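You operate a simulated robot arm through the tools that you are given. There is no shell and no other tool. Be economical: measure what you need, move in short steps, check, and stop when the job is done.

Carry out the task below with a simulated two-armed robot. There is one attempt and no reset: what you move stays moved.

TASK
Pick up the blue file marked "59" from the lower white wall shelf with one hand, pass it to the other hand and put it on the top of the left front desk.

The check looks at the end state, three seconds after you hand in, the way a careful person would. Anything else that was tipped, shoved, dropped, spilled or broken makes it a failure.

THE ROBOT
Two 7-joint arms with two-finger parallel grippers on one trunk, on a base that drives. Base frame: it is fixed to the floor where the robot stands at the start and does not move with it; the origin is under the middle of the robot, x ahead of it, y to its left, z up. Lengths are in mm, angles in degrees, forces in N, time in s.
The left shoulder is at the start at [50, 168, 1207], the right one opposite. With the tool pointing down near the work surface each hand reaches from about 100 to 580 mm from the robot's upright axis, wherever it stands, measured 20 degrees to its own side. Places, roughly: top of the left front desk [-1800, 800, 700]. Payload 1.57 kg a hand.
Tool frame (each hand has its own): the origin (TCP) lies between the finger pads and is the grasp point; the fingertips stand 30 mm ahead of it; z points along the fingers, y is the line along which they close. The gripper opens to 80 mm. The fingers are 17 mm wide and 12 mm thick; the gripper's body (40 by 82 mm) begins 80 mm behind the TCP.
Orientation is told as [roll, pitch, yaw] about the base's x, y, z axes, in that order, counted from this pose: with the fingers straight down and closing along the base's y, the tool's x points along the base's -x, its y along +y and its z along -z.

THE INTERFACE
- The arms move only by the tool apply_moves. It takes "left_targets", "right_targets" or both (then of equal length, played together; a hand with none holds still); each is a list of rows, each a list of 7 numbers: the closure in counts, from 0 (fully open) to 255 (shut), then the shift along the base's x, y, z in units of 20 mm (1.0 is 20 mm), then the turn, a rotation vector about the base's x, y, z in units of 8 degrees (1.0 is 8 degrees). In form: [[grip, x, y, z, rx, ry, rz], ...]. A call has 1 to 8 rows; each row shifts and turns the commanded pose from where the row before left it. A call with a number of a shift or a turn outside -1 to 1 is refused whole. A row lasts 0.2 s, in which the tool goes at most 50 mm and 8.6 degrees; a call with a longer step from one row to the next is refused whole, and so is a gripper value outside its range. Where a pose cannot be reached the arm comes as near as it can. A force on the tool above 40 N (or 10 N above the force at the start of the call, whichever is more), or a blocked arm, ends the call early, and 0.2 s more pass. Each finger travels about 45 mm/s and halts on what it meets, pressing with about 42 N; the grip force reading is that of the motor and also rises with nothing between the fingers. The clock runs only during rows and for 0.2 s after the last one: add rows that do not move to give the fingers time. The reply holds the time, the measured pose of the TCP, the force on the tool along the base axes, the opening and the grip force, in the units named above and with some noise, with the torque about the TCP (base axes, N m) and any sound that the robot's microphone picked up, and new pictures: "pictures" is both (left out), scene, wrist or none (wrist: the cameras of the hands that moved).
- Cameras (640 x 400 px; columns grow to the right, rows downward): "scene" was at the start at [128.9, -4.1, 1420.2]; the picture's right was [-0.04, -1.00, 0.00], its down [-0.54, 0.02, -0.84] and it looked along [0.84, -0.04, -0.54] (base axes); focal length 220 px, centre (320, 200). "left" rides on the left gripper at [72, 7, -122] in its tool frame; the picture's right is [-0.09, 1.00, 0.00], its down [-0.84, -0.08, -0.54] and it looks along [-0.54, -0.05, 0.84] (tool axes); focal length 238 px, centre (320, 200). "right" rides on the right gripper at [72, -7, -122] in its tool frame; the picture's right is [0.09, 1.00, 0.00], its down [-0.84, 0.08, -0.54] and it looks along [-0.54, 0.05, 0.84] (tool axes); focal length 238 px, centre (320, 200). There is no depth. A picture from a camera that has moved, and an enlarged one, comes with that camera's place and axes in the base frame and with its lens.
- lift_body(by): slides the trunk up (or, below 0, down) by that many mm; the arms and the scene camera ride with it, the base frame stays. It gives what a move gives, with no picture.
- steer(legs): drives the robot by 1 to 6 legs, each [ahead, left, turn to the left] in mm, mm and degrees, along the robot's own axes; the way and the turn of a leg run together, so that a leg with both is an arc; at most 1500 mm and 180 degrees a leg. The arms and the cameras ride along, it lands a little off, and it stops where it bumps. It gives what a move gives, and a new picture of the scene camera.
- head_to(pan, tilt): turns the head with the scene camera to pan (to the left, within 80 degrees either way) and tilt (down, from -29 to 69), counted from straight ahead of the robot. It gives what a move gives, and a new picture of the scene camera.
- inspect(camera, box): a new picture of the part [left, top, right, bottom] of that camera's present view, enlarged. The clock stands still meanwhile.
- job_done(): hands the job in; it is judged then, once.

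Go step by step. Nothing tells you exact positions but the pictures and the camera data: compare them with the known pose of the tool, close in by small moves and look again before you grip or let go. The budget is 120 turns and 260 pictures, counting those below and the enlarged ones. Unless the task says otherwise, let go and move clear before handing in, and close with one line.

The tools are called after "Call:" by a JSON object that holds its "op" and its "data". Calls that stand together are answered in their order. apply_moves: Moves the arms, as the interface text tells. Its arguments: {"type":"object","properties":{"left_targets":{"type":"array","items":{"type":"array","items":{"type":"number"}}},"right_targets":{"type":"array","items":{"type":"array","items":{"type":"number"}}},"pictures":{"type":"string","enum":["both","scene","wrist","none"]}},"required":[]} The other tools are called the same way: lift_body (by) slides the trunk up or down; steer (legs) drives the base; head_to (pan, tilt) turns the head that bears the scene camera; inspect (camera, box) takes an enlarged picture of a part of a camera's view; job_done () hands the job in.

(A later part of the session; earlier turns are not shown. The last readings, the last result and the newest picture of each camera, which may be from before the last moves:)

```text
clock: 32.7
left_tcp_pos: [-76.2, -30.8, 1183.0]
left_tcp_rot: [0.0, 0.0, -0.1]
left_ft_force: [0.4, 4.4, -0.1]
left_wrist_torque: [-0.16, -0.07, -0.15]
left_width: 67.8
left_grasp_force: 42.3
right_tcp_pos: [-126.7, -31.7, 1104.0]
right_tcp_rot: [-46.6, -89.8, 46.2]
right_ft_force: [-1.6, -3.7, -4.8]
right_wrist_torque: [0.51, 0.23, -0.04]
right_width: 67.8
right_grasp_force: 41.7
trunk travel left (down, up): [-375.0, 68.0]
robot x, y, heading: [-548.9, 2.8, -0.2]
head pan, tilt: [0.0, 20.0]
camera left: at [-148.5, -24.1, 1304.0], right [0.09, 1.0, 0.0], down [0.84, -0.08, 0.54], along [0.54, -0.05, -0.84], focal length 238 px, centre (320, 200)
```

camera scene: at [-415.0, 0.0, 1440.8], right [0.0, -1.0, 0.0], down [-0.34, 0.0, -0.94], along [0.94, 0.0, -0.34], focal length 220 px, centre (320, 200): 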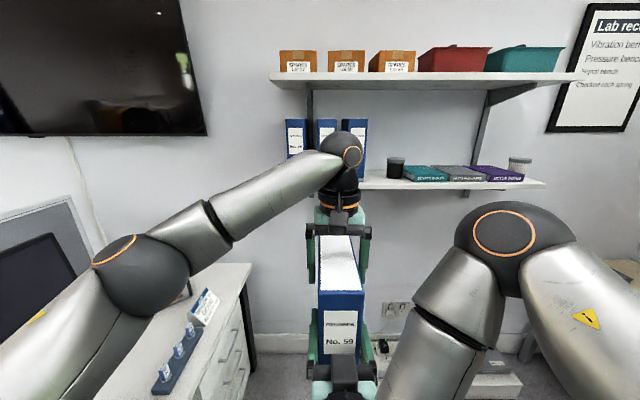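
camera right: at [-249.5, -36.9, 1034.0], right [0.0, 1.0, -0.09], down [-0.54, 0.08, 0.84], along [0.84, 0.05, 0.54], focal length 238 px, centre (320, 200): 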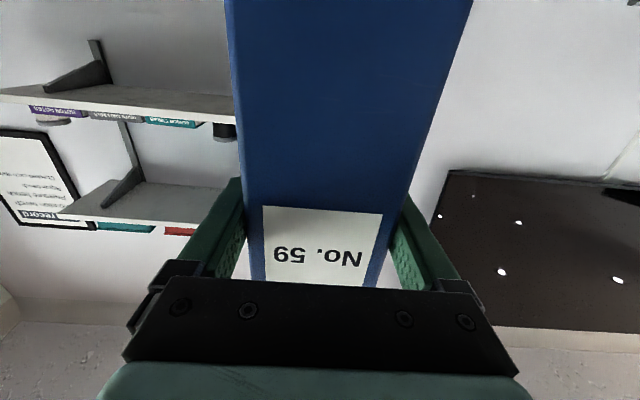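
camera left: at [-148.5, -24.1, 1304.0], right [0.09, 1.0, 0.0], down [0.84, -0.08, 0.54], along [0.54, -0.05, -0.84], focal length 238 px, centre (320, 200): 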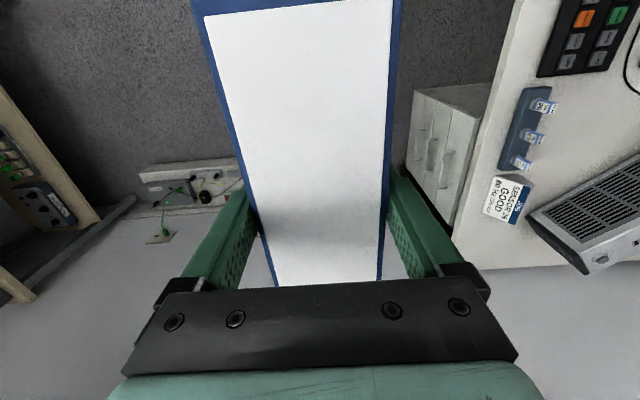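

Left hand holds it. Now open the right hand.

Call:
{"op": "apply_moves", "data": {"right_targets": [[180, 0, 0, 0, 0, 0, 0], [100, 0, 0, 0, 0, 0, 0], [0, 0, 0, 0, 0, 0, 0], [0, 0, 0, 0, 0, 0, 0], [0, 0, 0, 0, 0, 0, 0]]}}

```text
clock: 33.9
left_tcp_pos: [-77.3, -31.5, 1182.0]
left_tcp_rot: [0.0, 0.1, -0.1]
left_ft_force: [0.7, -0.2, -0.2]
left_wrist_torque: [-0.03, 0.03, 0.02]
left_width: 67.8
left_grasp_force: 42.4
right_tcp_pos: [-126.1, -30.7, 1104.7]
right_tcp_rot: [-60.5, -89.9, 60.3]
right_ft_force: [-0.4, 0.9, 0.1]
right_wrist_torque: [-0.02, -0.01, -0.01]
right_width: 80.1
right_grasp_force: 0.0
trunk travel left (down, up): [-375.0, 68.0]
robot x, y, heading: [-546.2, 0.7, 0.0]
head pan, tilt: [0.0, 20.0]
camera scene: at [-414.9, 0.1, 1440.8], right [0.0, -1.0, 0.0], down [-0.34, 0.0, -0.94], along [0.94, 0.0, -0.34], focal length 220 px, centre (320, 200)
camera right: at [-249.4, -36.9, 1034.1], right [0.0, 1.0, -0.09], down [-0.54, 0.08, 0.84], along [0.84, 0.05, 0.54], focal length 238 px, centre (320, 200)
```

scene: 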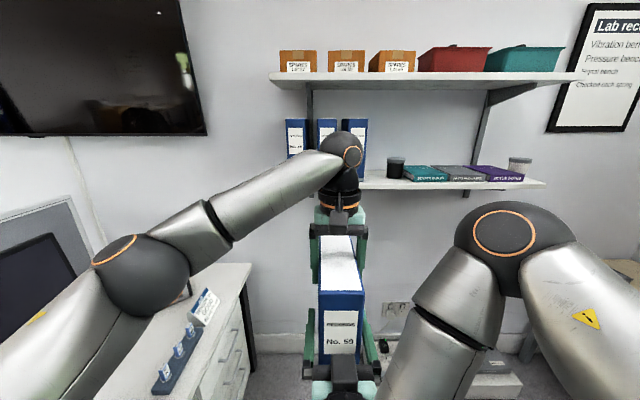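
right: 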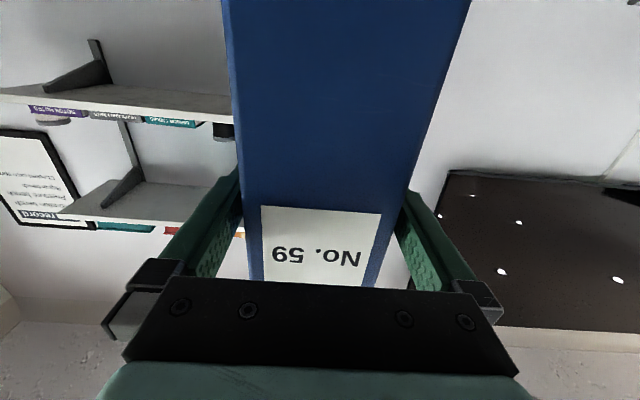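

Right hand is open; I withdraw it backwards.

Call:
{"op": "apply_moves", "data": {"right_targets": [[0, -0.5, 0, 0, 0, 0, 0], [0, -0.6, 0, 0, 0, 0, 0], [0, -0.6, 0, 0, 0, 0, 0], [0, -0.6, 0, 0, 0, 0, 0], [0, -0.6, 0, 0, 0, 0, 0], [0, -0.6, 0, 0, 0, 0, 0], [0, -0.6, 0, 0, 0, 0, 0], [0, 0, 0, 0, 0, 0, 0]]}}

```text
clock: 35.5
left_tcp_pos: [-76.8, -39.7, 1183.6]
left_tcp_rot: [-1.3, -0.7, -0.1]
left_ft_force: [3.4, -4.0, -6.0]
left_wrist_torque: [-0.22, -0.05, 0.21]
left_width: 68.4
left_grasp_force: 42.4
right_tcp_pos: [-169.7, -46.2, 1115.4]
right_tcp_rot: [-176.3, -87.8, 172.6]
right_ft_force: [-2.5, 4.2, -0.8]
right_wrist_torque: [-0.12, 0.05, 0.21]
right_width: 80.0
right_grasp_force: 0.0
right hand out of reach, approached as far as the arm can: row 6, 7
trunk travel left (down, up): [-375.0, 68.0]
robot x, y, heading: [-547.7, -0.2, -0.0]
head pan, tilt: [0.0, 20.0]
stopped in row 7 (left hand): the force on the tool passed its limit at 45 N (the readings are from after the stop); the commanded pose is now the measured one
camera scene: at [-414.8, 0.0, 1440.7], right [0.0, -1.0, 0.0], down [-0.34, 0.0, -0.94], along [0.94, 0.0, -0.34], focal length 220 px, centre (320, 200)
camera right: at [-290.5, -44.3, 1040.3], right [0.07, 0.99, -0.09], down [-0.57, 0.12, 0.81], along [0.82, 0.0, 0.57], focal length 238 px, centre (320, 200)
```

scene: 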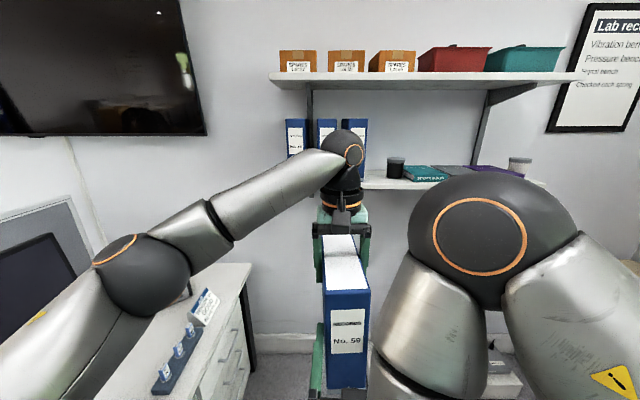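
right: 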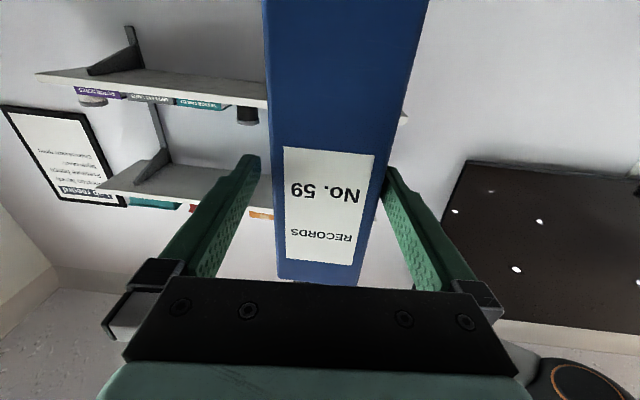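

The right arm ran into its limit and nudged the file, but the left hand still holds it. I instead move the left hand with the file forward, off the right fingers.

Call:
{"op": "apply_moves", "data": {"right_targets": [[0, 0, 0.1, 0, 0, 0, 0], [0, 0, 0, 0, 0, 0, 0], [0, 0, 0, 0, 0, 0, 0], [0, 0, 0, 0, 0, 0, 0], [0, 0, 0, 0, 0, 0, 0]], "left_targets": [[255, 0.2, 0, 0, 0, 0, 0], [255, 0.4, 0, 0, 0, 0, 0], [255, 0.4, 0, 0, 0, 0, 0], [255, 0.4, 0, 0, 0, 0, 0], [255, 0, 0, 0, 0, 0, 0]]}}

```text
clock: 36.6
left_tcp_pos: [-47.3, -37.9, 1186.0]
left_tcp_rot: [-1.2, -0.6, -0.1]
left_ft_force: [-2.6, -7.7, -4.2]
left_wrist_torque: [-0.33, 0.41, 0.72]
left_width: 68.4
left_grasp_force: 41.8
right_tcp_pos: [-170.5, -46.1, 1116.3]
right_tcp_rot: [177.7, -87.9, 178.1]
right_ft_force: [2.6, 6.7, -2.1]
right_wrist_torque: [-0.18, 0.07, 0.11]
right_width: 79.9
right_grasp_force: 0.0
trunk travel left (down, up): [-375.0, 68.0]
robot x, y, heading: [-552.4, 0.4, -0.0]
head pan, tilt: [0.0, 20.0]
camera scene: at [-414.9, 0.1, 1440.8], right [0.0, -1.0, 0.0], down [-0.34, 0.0, -0.94], along [0.94, 0.0, -0.34], focal length 220 px, centre (320, 200)
camera right: at [-290.6, -42.9, 1041.0], right [0.07, 0.99, -0.09], down [-0.57, 0.12, 0.82], along [0.82, -0.01, 0.57], focal length 238 px, centre (320, 200)
camera left: at [-121.3, -27.4, 1306.1], right [0.09, 1.0, -0.02], down [0.83, -0.07, 0.55], along [0.55, -0.07, -0.83], focal length 238 px, centre (320, 200)
```

scene: 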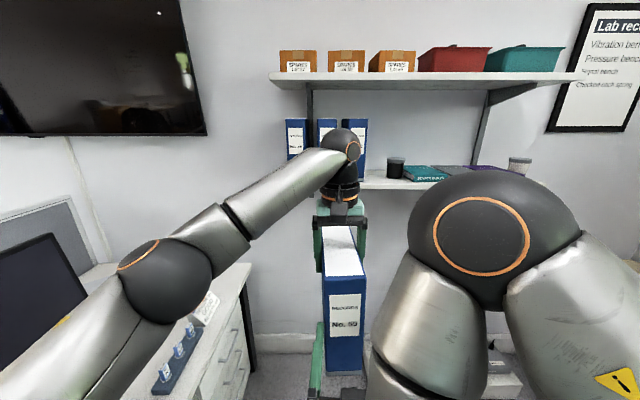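
right: 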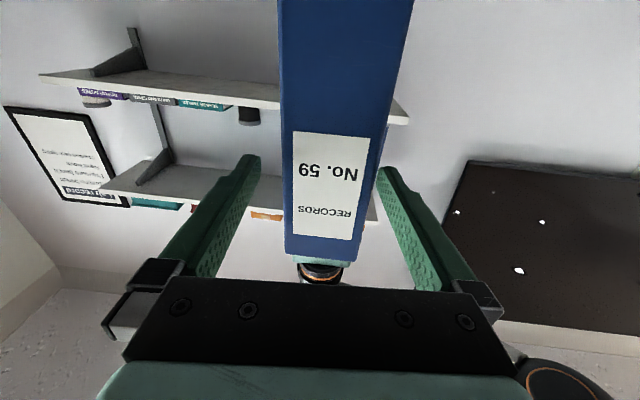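
left: 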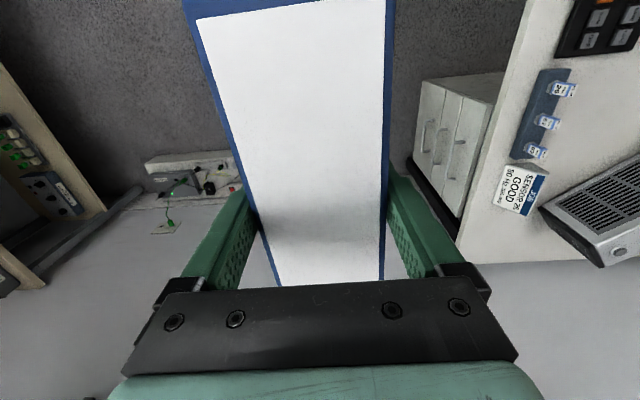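

Nearly clear; another 25 mm forward.

Call:
{"op": "apply_moves", "data": {"left_targets": [[255, 0.4, 0, 0, 0, 0, 0], [255, 0.4, 0, 0, 0, 0, 0], [255, 0.4, 0, 0, 0, 0, 0], [255, 0, 0, 0, 0, 0, 0]]}}

```text
clock: 37.6
left_tcp_pos: [-23.9, -37.8, 1184.5]
left_tcp_rot: [-1.3, -0.7, 0.0]
left_ft_force: [-0.4, 0.1, -6.1]
left_wrist_torque: [0.03, 0.02, -0.01]
left_width: 68.2
left_grasp_force: 41.8
right_tcp_pos: [-169.3, -45.9, 1117.6]
right_tcp_rot: [177.1, -87.6, 178.7]
right_ft_force: [-0.9, 0.6, -0.4]
right_wrist_torque: [0.01, 0.02, 0.0]
right_width: 80.0
right_grasp_force: 0.1
trunk travel left (down, up): [-375.0, 68.0]
robot x, y, heading: [-553.2, 1.1, -0.2]
head pan, tilt: [0.0, 20.0]
camera scene: at [-414.8, 0.1, 1440.7], right [0.0, -1.0, 0.0], down [-0.34, 0.0, -0.94], along [0.94, 0.0, -0.34], focal length 220 px, centre (320, 200)
camera left: at [-97.2, -27.3, 1305.5], right [0.09, 1.0, -0.02], down [0.83, -0.07, 0.55], along [0.55, -0.07, -0.83], focal length 238 px, centre (320, 200)
```

scene: 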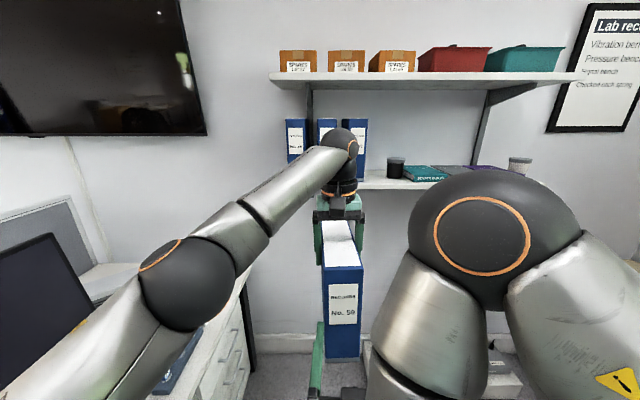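
left: 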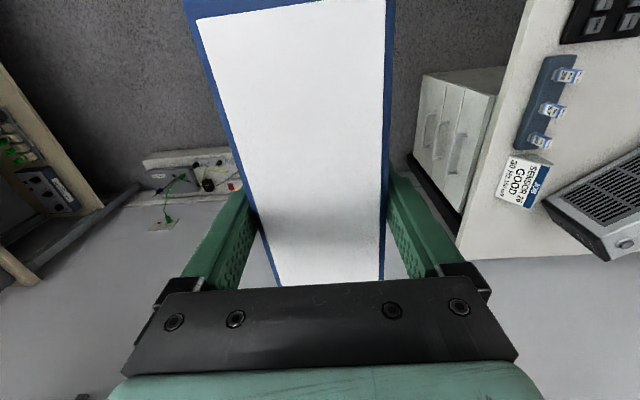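

The left hand alone holds the file (6 N). I move the right hand away to the right and bring the left back in over the robot's left side.

Call:
{"op": "apply_moves", "data": {"right_targets": [[0, 0, -0.9, 0, 0, 0, 0], [0, 0, -1, 0, 0, 0, 0], [0, 0, -1, 0, 0, 0, 0], [0, 0, -1, 0, 0, 0, 0], [0, 0, -1, 0, 0, 0, 0], [0, 0, -1, 0, 0, 0, 0], [0, 0, -1, 0, 0, 0, 0], [0, 0, -1, 0, 0, 0, 0]], "left_targets": [[255, 0, 0, 0, 0.16, 0.08, 0], [255, 0, 0, 0, 0, 0, 0], [255, 0, 0, 0, 0, 0, 0], [255, 0, 0.5, 0, 0, 0, 0], [255, 0, 0.8, 0, 0, 0, 0], [255, 0, 1, 0, 0, 0, 0], [255, 0, 1, 0, 0, 0, 0], [255, 0, 1, 0, 0, 0, 0]], "pictures": "scene"}}

Call:
{"op": "head_to", "data": {"pan": 80, "tilt": 25}}

```text
clock: 39.5
left_tcp_pos: [-23.8, 48.8, 1187.4]
left_tcp_rot: [0.0, 0.1, -0.2]
left_ft_force: [-0.2, -0.2, -6.5]
left_wrist_torque: [-0.01, 0.03, 0.0]
left_width: 68.2
left_grasp_force: 42.3
right_tcp_pos: [-131.1, -128.6, 1116.8]
right_tcp_rot: [-169.5, -87.9, 165.7]
right_ft_force: [-0.4, -0.3, -0.3]
right_wrist_torque: [0.01, -0.01, 0.01]
right_width: 79.8
right_grasp_force: 0.1
right hand out of reach, approached as far as the arm can: row 3, 4, 5, 6, 7, 8
trunk travel left (down, up): [-375.0, 68.0]
robot x, y, heading: [-553.1, 1.4, -0.1]
head pan, tilt: [0.0, 20.0]
camera scene: at [-414.6, 0.1, 1440.7], right [0.0, -1.0, 0.0], down [-0.34, 0.0, -0.94], along [0.94, 0.0, -0.34], focal length 220 px, centre (320, 200)
```

scene: 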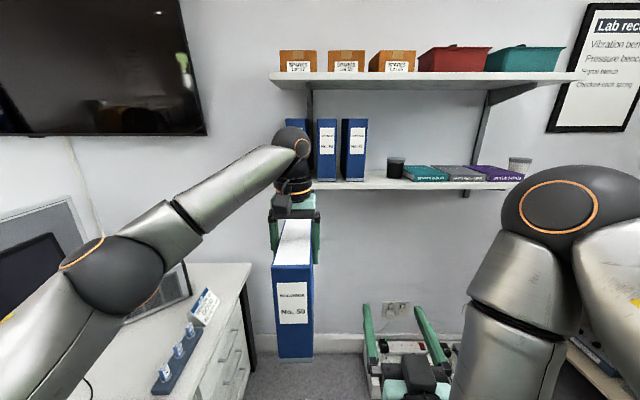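

```text
clock: 41.0
left_tcp_pos: [-23.4, 48.5, 1187.2]
left_tcp_rot: [0.0, 0.1, -0.1]
left_ft_force: [-0.3, -0.2, -5.8]
left_wrist_torque: [0.03, 0.01, -0.02]
left_width: 67.8
left_grasp_force: 42.3
right_tcp_pos: [-131.1, -128.7, 1116.1]
right_tcp_rot: [-170.9, -87.9, 167.2]
right_ft_force: [0.8, 0.8, -0.5]
right_wrist_torque: [0.01, -0.02, 0.0]
right_width: 80.0
right_grasp_force: 0.1
trunk travel left (down, up): [-375.0, 68.0]
robot x, y, heading: [-548.0, 0.3, -0.2]
head pan, tilt: [80.0, 25.0]
camera scene: at [-491.8, 91.0, 1432.7], right [0.98, -0.18, 0.0], down [-0.07, -0.42, -0.91], along [0.16, 0.89, -0.42], focal length 220 px, centre (320, 200)
```

scene: 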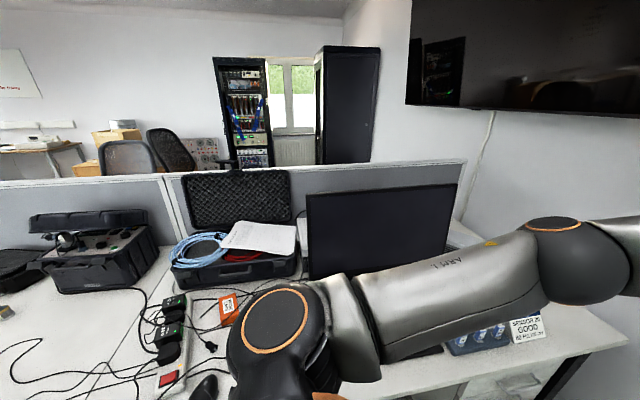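

A row of desks runs along the left side; the target desk [-1800, 800] is the second one (beyond the seam near x≈-950). I check the right side and downward for space before driving.

Call:
{"op": "head_to", "data": {"pan": -80, "tilt": 35}}

Call:
{"op": "inspect", "data": {"camera": "right", "box": [0, 0, 640, 400]}}

```text
clock: 43.4
left_tcp_pos: [-24.1, 50.0, 1187.0]
left_tcp_rot: [0.1, 0.2, -0.1]
left_ft_force: [-1.1, 0.4, -7.1]
left_wrist_torque: [0.02, 0.04, -0.01]
left_width: 68.1
left_grasp_force: 42.1
right_tcp_pos: [-130.9, -127.5, 1115.5]
right_tcp_rot: [-171.0, -87.8, 167.2]
right_ft_force: [0.7, 0.5, 0.5]
right_wrist_torque: [0.02, -0.01, 0.01]
right_width: 80.0
right_grasp_force: 0.0
trunk travel left (down, up): [-375.0, 68.0]
robot x, y, heading: [-545.4, 0.6, -0.5]
head pan, tilt: [-80.0, 35.0]
camera scene: at [-492.8, -86.4, 1416.9], right [-0.98, -0.17, 0.0], down [-0.1, 0.56, -0.82], along [0.14, -0.81, -0.57], focal length 220 px, centre (320, 200)
```

scene: 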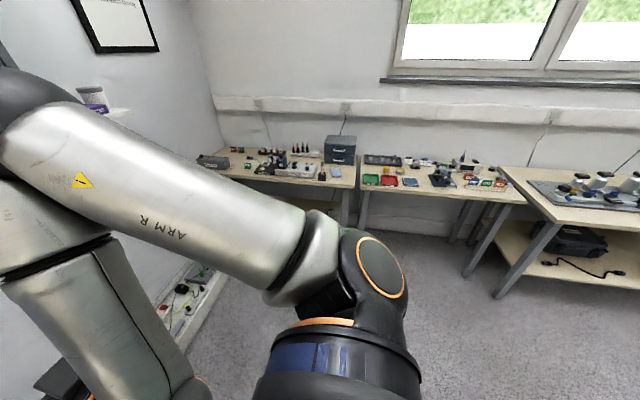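

```text
1.00 times, centred on (320, 200) of right (not enlarged: the box is as wide or as high as the picture)
camera zoom: at [-251.7, -127.6, 1041.1], right [0.07, 0.99, -0.1], down [-0.57, 0.12, 0.82], along [0.82, 0.0, 0.57], focal length 238 px, centre (320, 200)
```

zoom: 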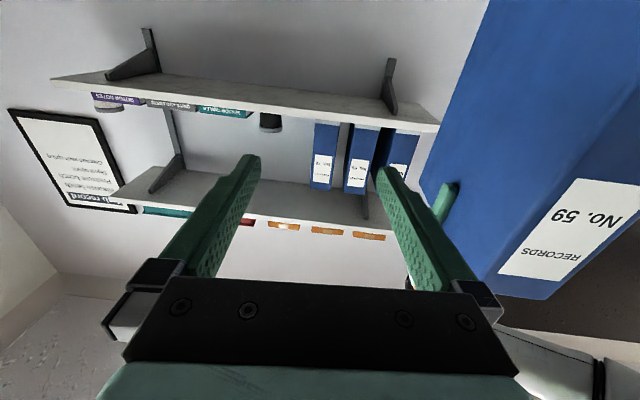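

There is plenty of free floor on the right. I shift right 300 mm, then turn right 90° and look toward the back.

Call:
{"op": "steer", "data": {"legs": [[0, -300, 0], [0, 0, -90]]}}

Call:
{"op": "head_to", "data": {"pan": -75, "tilt": 30}}

```text
clock: 50.5
left_tcp_pos: [-497.5, -824.8, 1187.0]
left_tcp_rot: [0.0, 0.1, -89.8]
left_ft_force: [0.6, -0.3, -6.0]
left_wrist_torque: [0.02, -0.02, 0.01]
left_width: 68.1
left_grasp_force: 41.9
right_tcp_pos: [-677.9, -718.1, 1115.9]
right_tcp_rot: [-171.2, -87.9, 77.7]
right_ft_force: [1.1, -0.2, 0.7]
right_wrist_torque: [0.02, 0.03, -0.02]
right_width: 79.9
right_grasp_force: 0.1
trunk travel left (down, up): [-375.0, 68.0]
robot x, y, heading: [-548.4, -304.4, -89.7]
head pan, tilt: [-80.0, 35.0]
camera scene: at [-636.3, -356.4, 1416.9], right [-0.18, 0.98, 0.0], down [0.56, 0.1, -0.82], along [-0.81, -0.14, -0.57], focal length 220 px, centre (320, 200)
```

scene: 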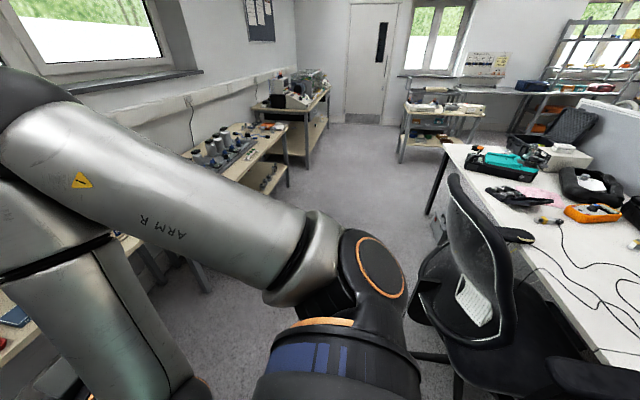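

```text
clock: 51.1
left_tcp_pos: [-498.4, -825.1, 1187.7]
left_tcp_rot: [0.0, 0.1, -89.9]
left_ft_force: [0.9, 0.2, -6.6]
left_wrist_torque: [0.02, 0.0, -0.02]
left_width: 67.8
left_grasp_force: 42.1
right_tcp_pos: [-676.6, -716.8, 1115.9]
right_tcp_rot: [-170.9, -87.9, 77.3]
right_ft_force: [0.9, 0.5, 0.2]
right_wrist_torque: [0.01, -0.03, -0.03]
right_width: 80.0
right_grasp_force: 0.1
trunk travel left (down, up): [-375.0, 68.0]
robot x, y, heading: [-552.1, -302.0, -89.7]
head pan, tilt: [-75.0, 30.0]
camera scene: at [-636.8, -364.5, 1424.7], right [-0.26, 0.97, 0.0], down [0.48, 0.13, -0.87], along [-0.84, -0.23, -0.5], focal length 220 px, centre (320, 200)
```

scene: 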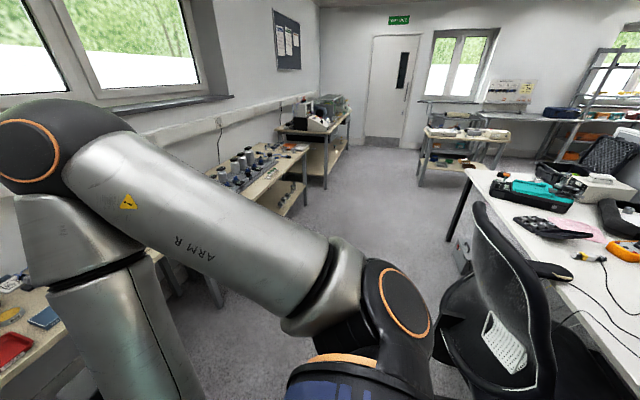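

A chair stands at about (-1320, 290) before the target desk; the corridor centre at y≈-400 is free. I drive to there facing -x, then look at the desk.

Call:
{"op": "steer", "data": {"legs": [[80, 0, 0], [0, 0, -90], [1000, 0, 0]]}}

Call:
{"op": "head_to", "data": {"pan": -50, "tilt": 30}}

```text
clock: 60.8
left_tcp_pos: [-2072.2, -437.1, 1186.2]
left_tcp_rot: [0.0, 0.1, -179.9]
left_ft_force: [0.5, -0.4, -6.1]
left_wrist_torque: [0.0, -0.03, 0.0]
left_width: 67.6
left_grasp_force: 42.5
right_tcp_pos: [-1967.0, -258.1, 1117.2]
right_tcp_rot: [-170.8, -87.9, -12.6]
right_ft_force: [0.3, 0.0, 0.3]
right_wrist_torque: [0.01, 0.0, -0.05]
right_width: 80.2
right_grasp_force: 0.2
trunk travel left (down, up): [-375.0, 68.0]
robot x, y, heading: [-1550.1, -386.6, -180.1]
head pan, tilt: [-75.0, 30.0]
camera scene: at [-1612.7, -299.1, 1424.7], right [0.97, 0.26, 0.0], down [0.13, -0.48, -0.87], along [-0.23, 0.84, -0.5], focal length 220 px, centre (320, 200)
```

scene: 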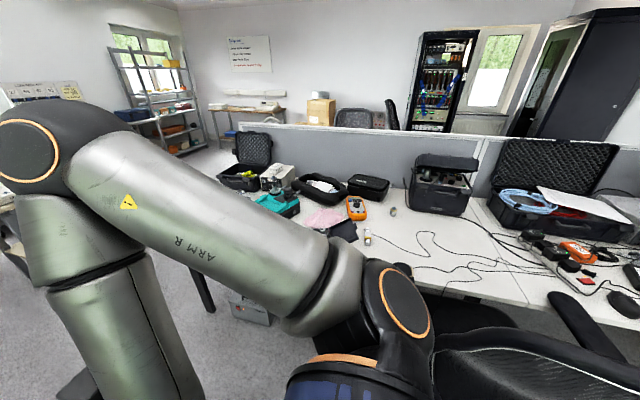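

```text
clock: 61.6
left_tcp_pos: [-2071.2, -436.2, 1186.3]
left_tcp_rot: [0.0, 0.1, -179.9]
left_ft_force: [-0.1, -0.6, -5.9]
left_wrist_torque: [0.02, -0.05, 0.01]
left_width: 67.9
left_grasp_force: 42.4
right_tcp_pos: [-1967.2, -259.1, 1115.7]
right_tcp_rot: [-170.8, -87.9, -12.7]
right_ft_force: [0.4, 0.3, -0.4]
right_wrist_torque: [-0.01, -0.04, 0.02]
right_width: 79.8
right_grasp_force: 0.0
trunk travel left (down, up): [-375.0, 68.0]
robot x, y, heading: [-1546.1, -383.9, -179.8]
head pan, tilt: [-50.0, 30.0]
camera scene: at [-1647.1, -317.3, 1424.7], right [0.77, 0.64, 0.0], down [0.32, -0.38, -0.87], along [-0.56, 0.66, -0.5], focal length 220 px, centre (320, 200)
```

scene: 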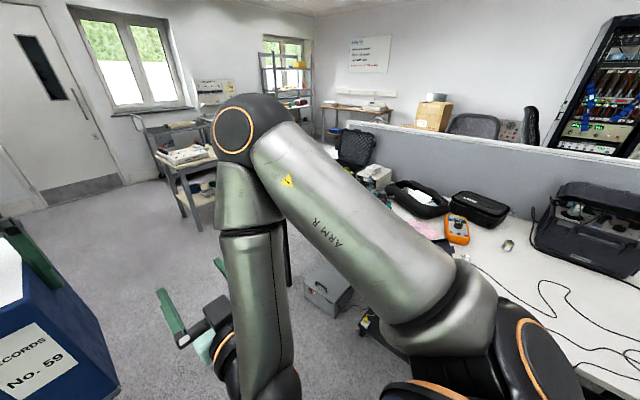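

I go on to x≈-2000 and turn to face the desk.

Call:
{"op": "steer", "data": {"legs": [[420, 0, 0], [0, 0, -90]]}}

Call:
{"op": "head_to", "data": {"pan": 0, "tilt": 30}}

```text
clock: 68.0
left_tcp_pos: [-2009.9, 138.1, 1187.3]
left_tcp_rot: [0.1, 0.1, 89.9]
left_ft_force: [-0.3, 0.5, -5.3]
left_wrist_torque: [-0.04, -0.01, 0.0]
left_width: 67.6
left_grasp_force: 42.0
right_tcp_pos: [-1832.2, 29.6, 1116.3]
right_tcp_rot: [-171.1, -87.8, -102.8]
right_ft_force: [0.1, 0.3, -0.3]
right_wrist_torque: [0.01, 0.0, 0.01]
right_width: 80.0
right_grasp_force: 0.1
trunk travel left (down, up): [-375.0, 68.0]
robot x, y, heading: [-1959.9, -390.4, 89.9]
head pan, tilt: [-50.0, 30.0]
camera scene: at [-1892.7, -288.4, 1424.7], right [0.64, -0.77, 0.0], down [-0.38, -0.32, -0.87], along [0.67, 0.55, -0.5], focal length 220 px, centre (320, 200)
```

scene: 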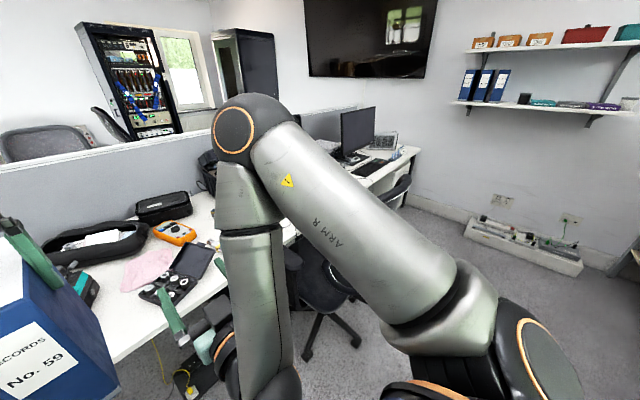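

```text
clock: 69.2
left_tcp_pos: [-2010.4, 137.8, 1186.2]
left_tcp_rot: [0.1, 0.1, 89.8]
left_ft_force: [0.2, -0.1, -6.0]
left_wrist_torque: [-0.06, -0.01, -0.02]
left_width: 67.8
left_grasp_force: 41.8
right_tcp_pos: [-1832.3, 30.4, 1116.6]
right_tcp_rot: [-170.8, -87.9, -103.0]
right_ft_force: [-0.9, -0.6, 0.0]
right_wrist_torque: [0.01, -0.01, -0.01]
right_width: 80.0
right_grasp_force: 0.1
trunk travel left (down, up): [-375.0, 68.0]
robot x, y, heading: [-1964.8, -385.9, 89.7]
head pan, tilt: [0.0, 30.0]
camera scene: at [-1961.9, -255.9, 1424.7], right [1.0, 0.0, 0.0], down [0.0, -0.5, -0.87], along [0.0, 0.87, -0.5], focal length 220 px, centre (320, 200)
```

scene: 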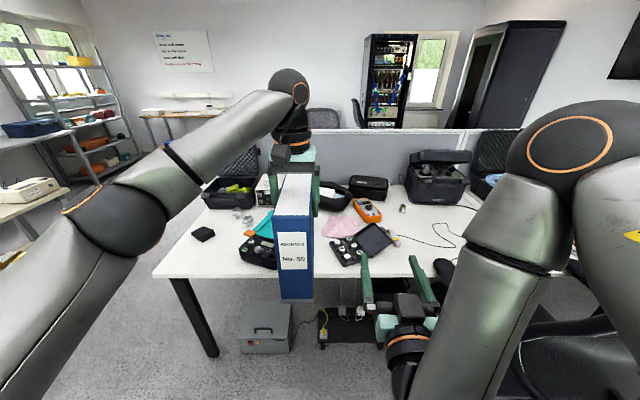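

I see a free front-left area on the desk at about x -2590…-2350, y 400…570. I shift left 410 mm, raise the right hand, and look closely.

Call:
{"op": "apply_moves", "data": {"right_targets": [[0, 0, 0, 1, 0, 0, 0], [0, 0, 0, 1, 0, 0, 0], [0, 0, 0, 1, 0, 0, 0], [0, 0, 0, 1, 0, 0, 0], [0, 0, 0, 1, 0, 0, 0], [0, 0, 0, 1, 0, 0, 0], [0, 0, 0, 1, 0, 0, 0], [0, 0, 0, 1, 0, 0, 0]], "pictures": "none"}}

Call:
{"op": "steer", "data": {"legs": [[0, 410, 0]]}}

Call:
{"op": "inspect", "data": {"camera": "scene", "box": [200, 140, 440, 290]}}

Call:
{"op": "inspect", "data": {"camera": "left", "box": [0, 0, 640, 400]}}

```text
clock: 71.0
left_tcp_pos: [-2009.1, 136.7, 1187.7]
left_tcp_rot: [0.0, 0.1, 89.7]
left_ft_force: [-0.1, -0.6, -6.1]
left_wrist_torque: [0.0, 0.0, 0.01]
left_width: 67.7
left_grasp_force: 41.6
right_tcp_pos: [-1846.4, 46.7, 1272.4]
right_tcp_rot: [-169.8, -87.9, -104.0]
right_ft_force: [-0.2, -0.1, -0.1]
right_wrist_torque: [-0.02, 0.02, 0.02]
right_width: 80.0
right_grasp_force: 0.0
right hand out of reach, approached as far as the arm can: row 1, 2, 3, 5
trunk travel left (down, up): [-375.0, 68.0]
robot x, y, heading: [-1961.6, -385.3, 90.1]
head pan, tilt: [0.0, 30.0]
```

```text
clock: 75.2
left_tcp_pos: [-2422.8, 140.6, 1187.2]
left_tcp_rot: [0.0, 0.1, 89.3]
left_ft_force: [-0.2, 0.2, -5.8]
left_wrist_torque: [-0.02, 0.04, -0.02]
left_width: 67.6
left_grasp_force: 42.4
right_tcp_pos: [-2259.0, 49.3, 1271.7]
right_tcp_rot: [-170.7, -87.9, -103.6]
right_ft_force: [0.2, 0.0, -0.9]
right_wrist_torque: [0.0, 0.0, -0.02]
right_width: 79.8
right_grasp_force: 0.0
trunk travel left (down, up): [-375.0, 68.0]
robot x, y, heading: [-2378.1, -387.5, 89.6]
head pan, tilt: [0.0, 30.0]
camera scene: at [-2377.6, -253.1, 1424.7], right [1.0, -0.01, 0.0], down [-0.01, -0.5, -0.87], along [0.01, 0.87, -0.5], focal length 220 px, centre (320, 200)
```

scene: 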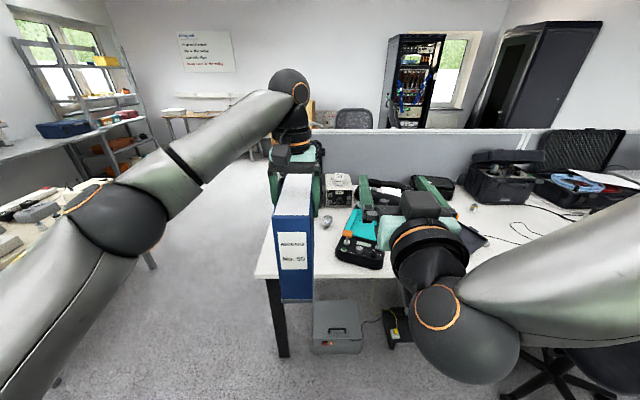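

```text
2.67 times, centred on (320, 215) of scene
camera zoom: at [-2377.6, -253.1, 1424.7], right [1.0, -0.01, 0.0], down [-0.01, -0.5, -0.87], along [0.01, 0.87, -0.5], focal length 588 px, centre (320, 160)
```

zoom: 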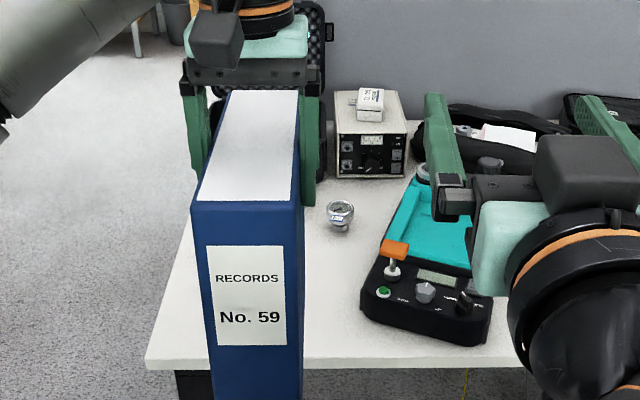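

```text
1.00 times, centred on (320, 200) of left (not enlarged: the box is as wide or as high as the picture)
camera zoom: at [-2430.3, 69.8, 1308.7], right [-0.99, 0.1, 0.0], down [0.09, 0.84, 0.54], along [0.06, 0.54, -0.84], focal length 238 px, centre (320, 200)
```

zoom: 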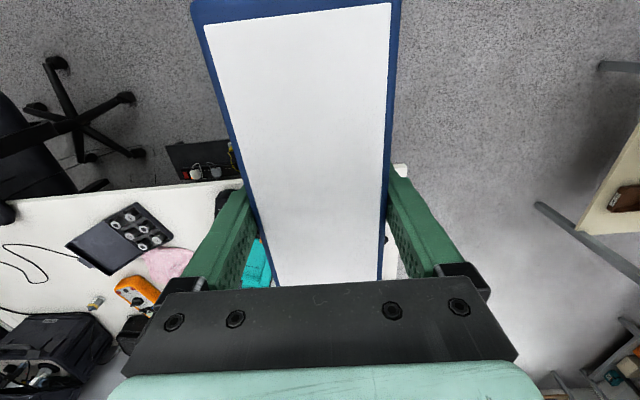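

The spot at x≈-2425, y≈420–605 is free (calibrator starts at x≈-2310, black item is at x<-2510). I advance 370 mm with the file still high.

Call:
{"op": "steer", "data": {"legs": [[370, 0, 0]]}}

Call:
{"op": "head_to", "data": {"pan": 0, "tilt": 50}}

```text
clock: 77.6
left_tcp_pos: [-2423.9, 509.2, 1186.5]
left_tcp_rot: [0.0, 0.1, 89.7]
left_ft_force: [-0.4, 0.6, -6.8]
left_wrist_torque: [-0.06, -0.02, 0.0]
left_width: 67.5
left_grasp_force: 42.7
right_tcp_pos: [-2259.7, 419.3, 1271.3]
right_tcp_rot: [-170.8, -87.9, -103.1]
right_ft_force: [0.1, -0.2, -0.6]
right_wrist_torque: [0.01, -0.02, 0.0]
right_width: 79.9
right_grasp_force: 0.0
trunk travel left (down, up): [-375.0, 68.0]
robot x, y, heading: [-2375.5, -16.6, 89.9]
head pan, tilt: [0.0, 30.0]
camera scene: at [-2375.5, 115.9, 1424.6], right [1.0, 0.0, 0.0], down [0.0, -0.5, -0.87], along [0.0, 0.87, -0.5], focal length 220 px, centre (320, 200)
```

scene: 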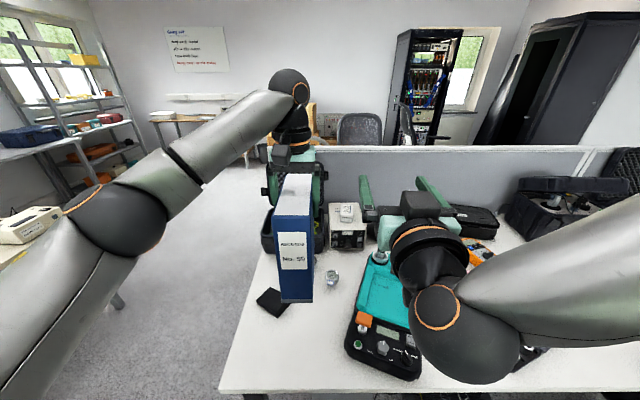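

```text
clock: 78.4
left_tcp_pos: [-2423.1, 508.7, 1186.3]
left_tcp_rot: [0.0, 0.2, 89.7]
left_ft_force: [-0.6, 0.5, -5.3]
left_wrist_torque: [-0.05, 0.0, 0.01]
left_width: 68.1
left_grasp_force: 42.0
right_tcp_pos: [-2258.4, 419.1, 1272.4]
right_tcp_rot: [-171.0, -87.9, -102.9]
right_ft_force: [0.6, 0.0, 0.7]
right_wrist_torque: [-0.02, -0.03, -0.03]
right_width: 79.9
right_grasp_force: 0.0
trunk travel left (down, up): [-375.0, 68.0]
robot x, y, heading: [-2375.8, -17.8, 89.9]
head pan, tilt: [0.0, 50.0]
camera scene: at [-2375.6, 101.9, 1395.2], right [1.0, 0.0, 0.0], down [0.0, -0.77, -0.64], along [0.0, 0.64, -0.77], focal length 220 px, centre (320, 200)
```

scene: 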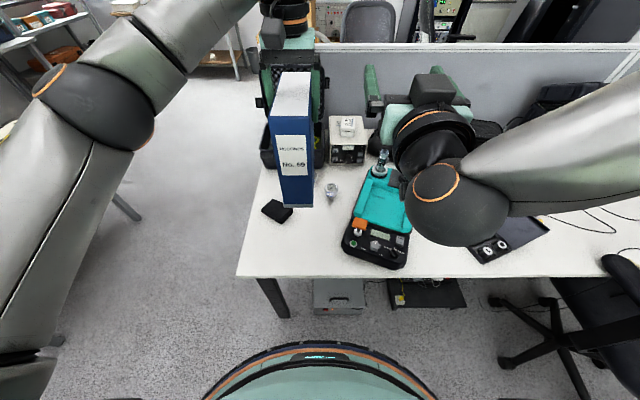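

The clear gap lies between x≈-2483 (black item) and -2298 (calibrator), so I shift the file 35 mm right, then lower the trunk 250 mm.

Call:
{"op": "apply_moves", "data": {"left_targets": [[255, 0.4, 0, 0, 0, 0, 0], [255, 0.45, 0, 0, 0, 0, 0], [255, 0.45, 0, 0, 0, 0, 0], [255, 0.45, 0, 0, 0, 0, 0], [255, 0, 0, 0, 0, 0, 0]], "pictures": "none"}}

Call:
{"op": "lift_body", "data": {"by": -180}}

Call:
{"op": "inspect", "data": {"camera": "scene", "box": [0, 0, 640, 400]}}

```text
clock: 79.6
left_tcp_pos: [-2388.8, 509.4, 1185.9]
left_tcp_rot: [0.0, 0.1, 89.7]
left_ft_force: [-0.7, 0.4, -5.8]
left_wrist_torque: [-0.01, -0.01, -0.03]
left_width: 67.6
left_grasp_force: 41.8
right_tcp_pos: [-2260.1, 418.3, 1271.7]
right_tcp_rot: [-170.9, -88.0, -103.1]
right_ft_force: [-1.3, -0.1, -0.5]
right_wrist_torque: [-0.01, 0.02, 0.02]
right_width: 79.9
right_grasp_force: 0.0
trunk travel left (down, up): [-375.0, 68.0]
robot x, y, heading: [-2372.6, -15.7, 89.8]
head pan, tilt: [0.0, 50.0]
```

```text
clock: 81.6
left_tcp_pos: [-2386.8, 509.4, 1007.7]
left_tcp_rot: [0.1, 0.1, 89.7]
left_ft_force: [0.6, 1.1, -6.3]
left_wrist_torque: [-0.04, 0.02, 0.0]
left_width: 67.7
left_grasp_force: 41.5
right_tcp_pos: [-2259.9, 418.6, 1092.0]
right_tcp_rot: [-171.0, -87.8, -102.8]
right_ft_force: [-0.5, -0.8, 0.3]
right_wrist_torque: [-0.03, 0.06, 0.0]
right_width: 79.9
right_grasp_force: 0.1
trunk travel left (down, up): [-195.0, 248.0]
robot x, y, heading: [-2373.7, -18.6, 89.9]
head pan, tilt: [0.0, 50.0]
```

```text
1.00 times, centred on (320, 200) of scene (not enlarged: the box is as wide or as high as the picture)
camera zoom: at [-2375.5, 101.7, 1215.2], right [1.0, 0.0, 0.0], down [0.0, -0.77, -0.64], along [0.0, 0.64, -0.77], focal length 220 px, centre (320, 200)
```

zoom: 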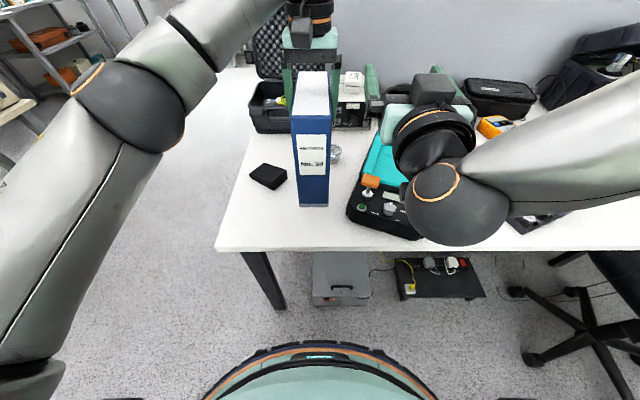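

All clear around. Desk height about 695–700; file bottom now ≈810. Lower 85 mm more.

Call:
{"op": "lift_body", "data": {"by": -85}}

Call:
{"op": "inspect", "data": {"camera": "scene", "box": [200, 100, 440, 250]}}

```text
clock: 82.8
left_tcp_pos: [-2389.8, 505.6, 928.6]
left_tcp_rot: [-0.1, -0.4, 89.7]
left_ft_force: [-2.2, -6.3, 29.3]
left_wrist_torque: [0.99, 0.78, 0.16]
left_width: 68.0
left_grasp_force: 41.8
right_tcp_pos: [-2258.8, 417.0, 1009.5]
right_tcp_rot: [-172.2, -87.6, -101.7]
right_ft_force: [0.2, 0.2, 0.5]
right_wrist_torque: [-0.01, -0.03, 0.01]
right_width: 80.3
right_grasp_force: 0.0
trunk travel left (down, up): [-110.0, 333.0]
robot x, y, heading: [-2373.3, -16.2, 89.9]
head pan, tilt: [0.0, 50.0]
```

```text
2.67 times, centred on (320, 175) of scene
camera zoom: at [-2375.6, 98.4, 1131.2], right [1.0, 0.0, 0.0], down [0.0, -0.76, -0.65], along [0.0, 0.65, -0.76], focal length 588 px, centre (320, 267)
```

zoom: 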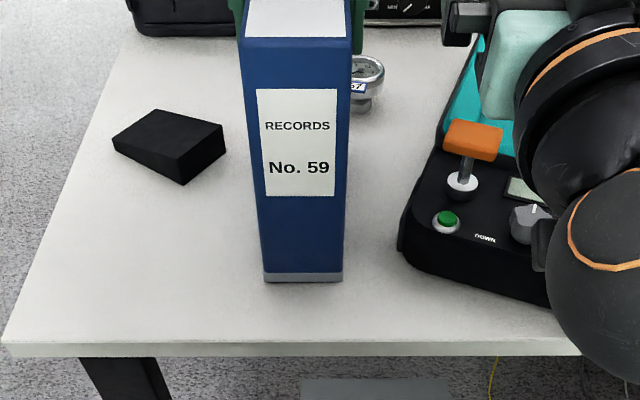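

The file has touched the desk (29 N upward). I relieve by raising the hand slightly until only light contact remains.

Call:
{"op": "apply_moves", "data": {"left_targets": [[255, 0, 0, 0.12, 0, 0, 0], [255, 0, 0, 0, 0, 0, 0]], "pictures": "none"}}

```text
clock: 83.4
left_tcp_pos: [-2388.2, 506.6, 926.9]
left_tcp_rot: [-0.1, -0.4, 89.7]
left_ft_force: [-1.0, -8.5, 26.2]
left_wrist_torque: [0.77, 0.19, 0.14]
left_width: 67.9
left_grasp_force: 42.1
right_tcp_pos: [-2259.2, 416.8, 1009.7]
right_tcp_rot: [-172.1, -87.6, -101.8]
right_ft_force: [-0.9, 0.1, 0.4]
right_wrist_torque: [-0.03, 0.02, 0.01]
right_width: 80.0
right_grasp_force: 0.1
trunk travel left (down, up): [-110.0, 333.0]
robot x, y, heading: [-2373.6, -18.9, 89.8]
head pan, tilt: [0.0, 50.0]
```

Call:
{"op": "apply_moves", "data": {"left_targets": [[255, 0, 0, 0.15, 0, 0, 0], [255, 0, 0, 0.1, 0, 0, 0], [255, 0, 0, 0, 0, 0, 0]], "pictures": "none"}}

```text
clock: 84.2
left_tcp_pos: [-2388.5, 507.8, 927.7]
left_tcp_rot: [0.0, 0.2, 89.8]
left_ft_force: [0.3, -3.7, 2.8]
left_wrist_torque: [0.23, -0.31, -0.11]
left_width: 67.7
left_grasp_force: 41.5
right_tcp_pos: [-2258.8, 417.4, 1007.7]
right_tcp_rot: [-171.3, -87.7, -102.6]
right_ft_force: [-0.4, 0.5, -0.1]
right_wrist_torque: [0.0, -0.01, 0.01]
right_width: 79.9
right_grasp_force: 0.1
trunk travel left (down, up): [-110.0, 333.0]
robot x, y, heading: [-2377.1, -18.6, 89.8]
head pan, tilt: [0.0, 50.0]
```

Light contact now. A check with the left camera and scene before releasing.

Call:
{"op": "inspect", "data": {"camera": "left", "box": [0, 0, 640, 400]}}

Call:
{"op": "inspect", "data": {"camera": "scene", "box": [200, 100, 440, 250]}}

```text
1.00 times, centred on (320, 200) of left (not enlarged: the box is as wide or as high as the picture)
camera zoom: at [-2395.2, 438.1, 1050.5], right [-1.0, 0.1, 0.0], down [0.08, 0.84, 0.54], along [0.05, 0.54, -0.84], focal length 238 px, centre (320, 200)
```

zoom: 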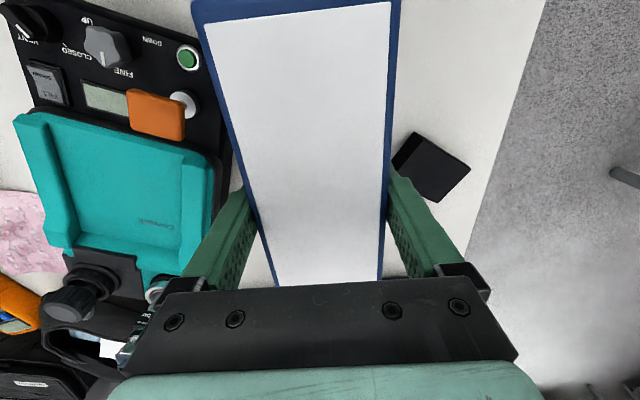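

```text
2.67 times, centred on (320, 175) of scene
camera zoom: at [-2375.5, 100.8, 1130.1], right [1.0, 0.0, 0.0], down [0.0, -0.77, -0.64], along [0.0, 0.64, -0.77], focal length 588 px, centre (320, 267)
```

zoom: 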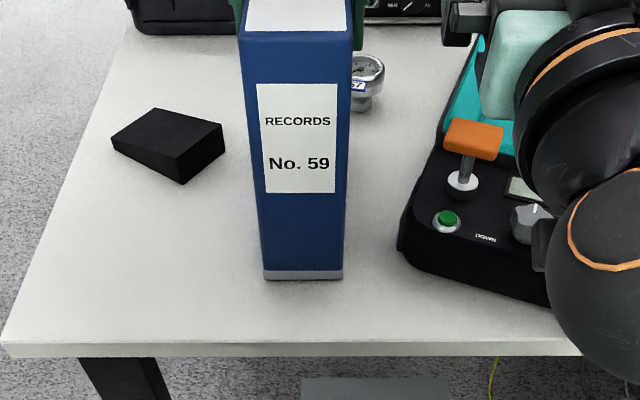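

The file stands free on the desk, nothing beneath or beside it touched. Release.

Call:
{"op": "apply_moves", "data": {"left_targets": [[200, 0, 0, 0, 0, 0, 0], [120, 0, 0, 0, 0, 0, 0], [40, 0, 0, 0, 0, 0, 0], [0, 0, 0, 0, 0, 0, 0], [0, 0, 0, 0, 0, 0, 0]]}}

```text
clock: 85.4
left_tcp_pos: [-2388.7, 510.0, 928.7]
left_tcp_rot: [0.0, 0.1, 89.8]
left_ft_force: [-0.4, 0.3, -0.3]
left_wrist_torque: [-0.01, -0.03, 0.02]
left_width: 79.7
left_grasp_force: 0.0
right_tcp_pos: [-2258.9, 418.7, 1006.9]
right_tcp_rot: [-171.2, -87.8, -102.7]
right_ft_force: [0.8, 0.5, 1.3]
right_wrist_torque: [0.02, 0.01, 0.02]
right_width: 79.9
right_grasp_force: 0.0
trunk travel left (down, up): [-110.0, 333.0]
robot x, y, heading: [-2374.4, -12.8, 89.8]
head pan, tilt: [0.0, 50.0]
camera scene: at [-2375.5, 101.3, 1130.2], right [1.0, 0.0, 0.0], down [0.0, -0.77, -0.64], along [0.0, 0.64, -0.77], focal length 220 px, centre (320, 200)
camera left: at [-2395.4, 438.2, 1051.5], right [-1.0, 0.1, 0.0], down [0.08, 0.84, 0.54], along [0.05, 0.54, -0.84], focal length 238 px, centre (320, 200)
```

scene: 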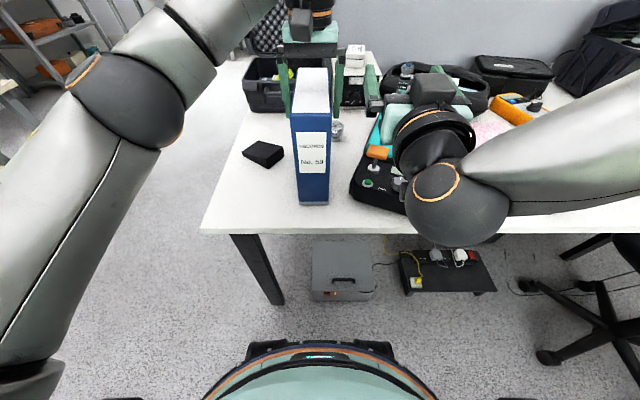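
left: 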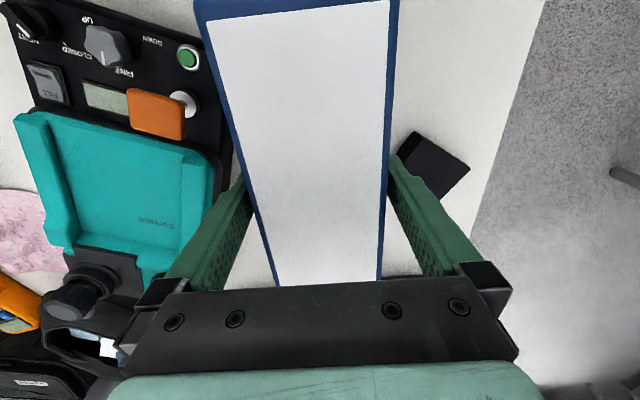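

The file stands alone and fingers are clear on both sides. I raise the left hand straight up.

Call:
{"op": "apply_moves", "data": {"left_targets": [[0, 0, 0, 0.4, 0, 0, 0], [0, 0, 0, 0.7, 0, 0, 0], [0, 0, 0, 0.8, 0, 0, 0], [0, 0, 0, 0.8, 0, 0, 0], [0, 0, 0, 0.8, 0, 0, 0], [0, 0, 0, 0.8, 0, 0, 0], [0, 0, 0, 0.8, 0, 0, 0], [0, 0, 0, 0, 0, 0, 0]]}}

```text
clock: 87.2
left_tcp_pos: [-2388.3, 498.7, 1004.8]
left_tcp_rot: [0.0, -0.1, 89.7]
left_ft_force: [-0.1, 0.2, 0.4]
left_wrist_torque: [0.01, 0.0, 0.03]
left_width: 79.7
left_grasp_force: 0.0
left hand out of reach, approached as far as the arm can: row 5, 6, 7
right_tcp_pos: [-2260.0, 419.1, 1005.0]
right_tcp_rot: [-171.1, -87.8, -102.8]
right_ft_force: [0.3, -0.2, 0.2]
right_wrist_torque: [0.0, 0.0, 0.02]
right_width: 79.8
right_grasp_force: 0.1
trunk travel left (down, up): [-110.0, 333.0]
robot x, y, heading: [-2375.2, -17.8, 89.5]
head pan, tilt: [0.0, 50.0]
camera scene: at [-2375.5, 101.3, 1130.2], right [1.0, 0.0, 0.0], down [0.0, -0.77, -0.64], along [0.0, 0.64, -0.77], focal length 220 px, centre (320, 200)
camera left: at [-2395.1, 426.9, 1126.7], right [-1.0, 0.1, 0.0], down [0.08, 0.84, 0.54], along [0.05, 0.54, -0.84], focal length 238 px, centre (320, 200)
```

scene: 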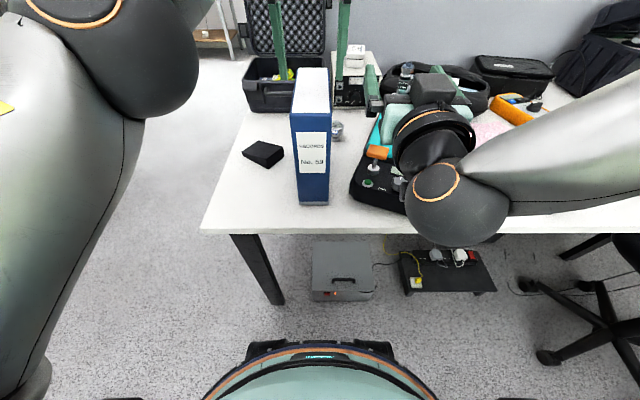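
left: 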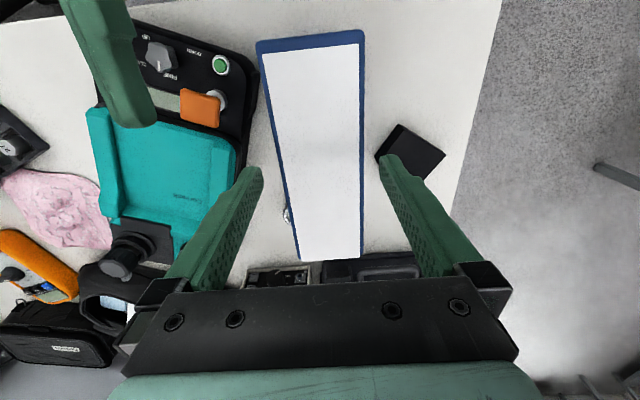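

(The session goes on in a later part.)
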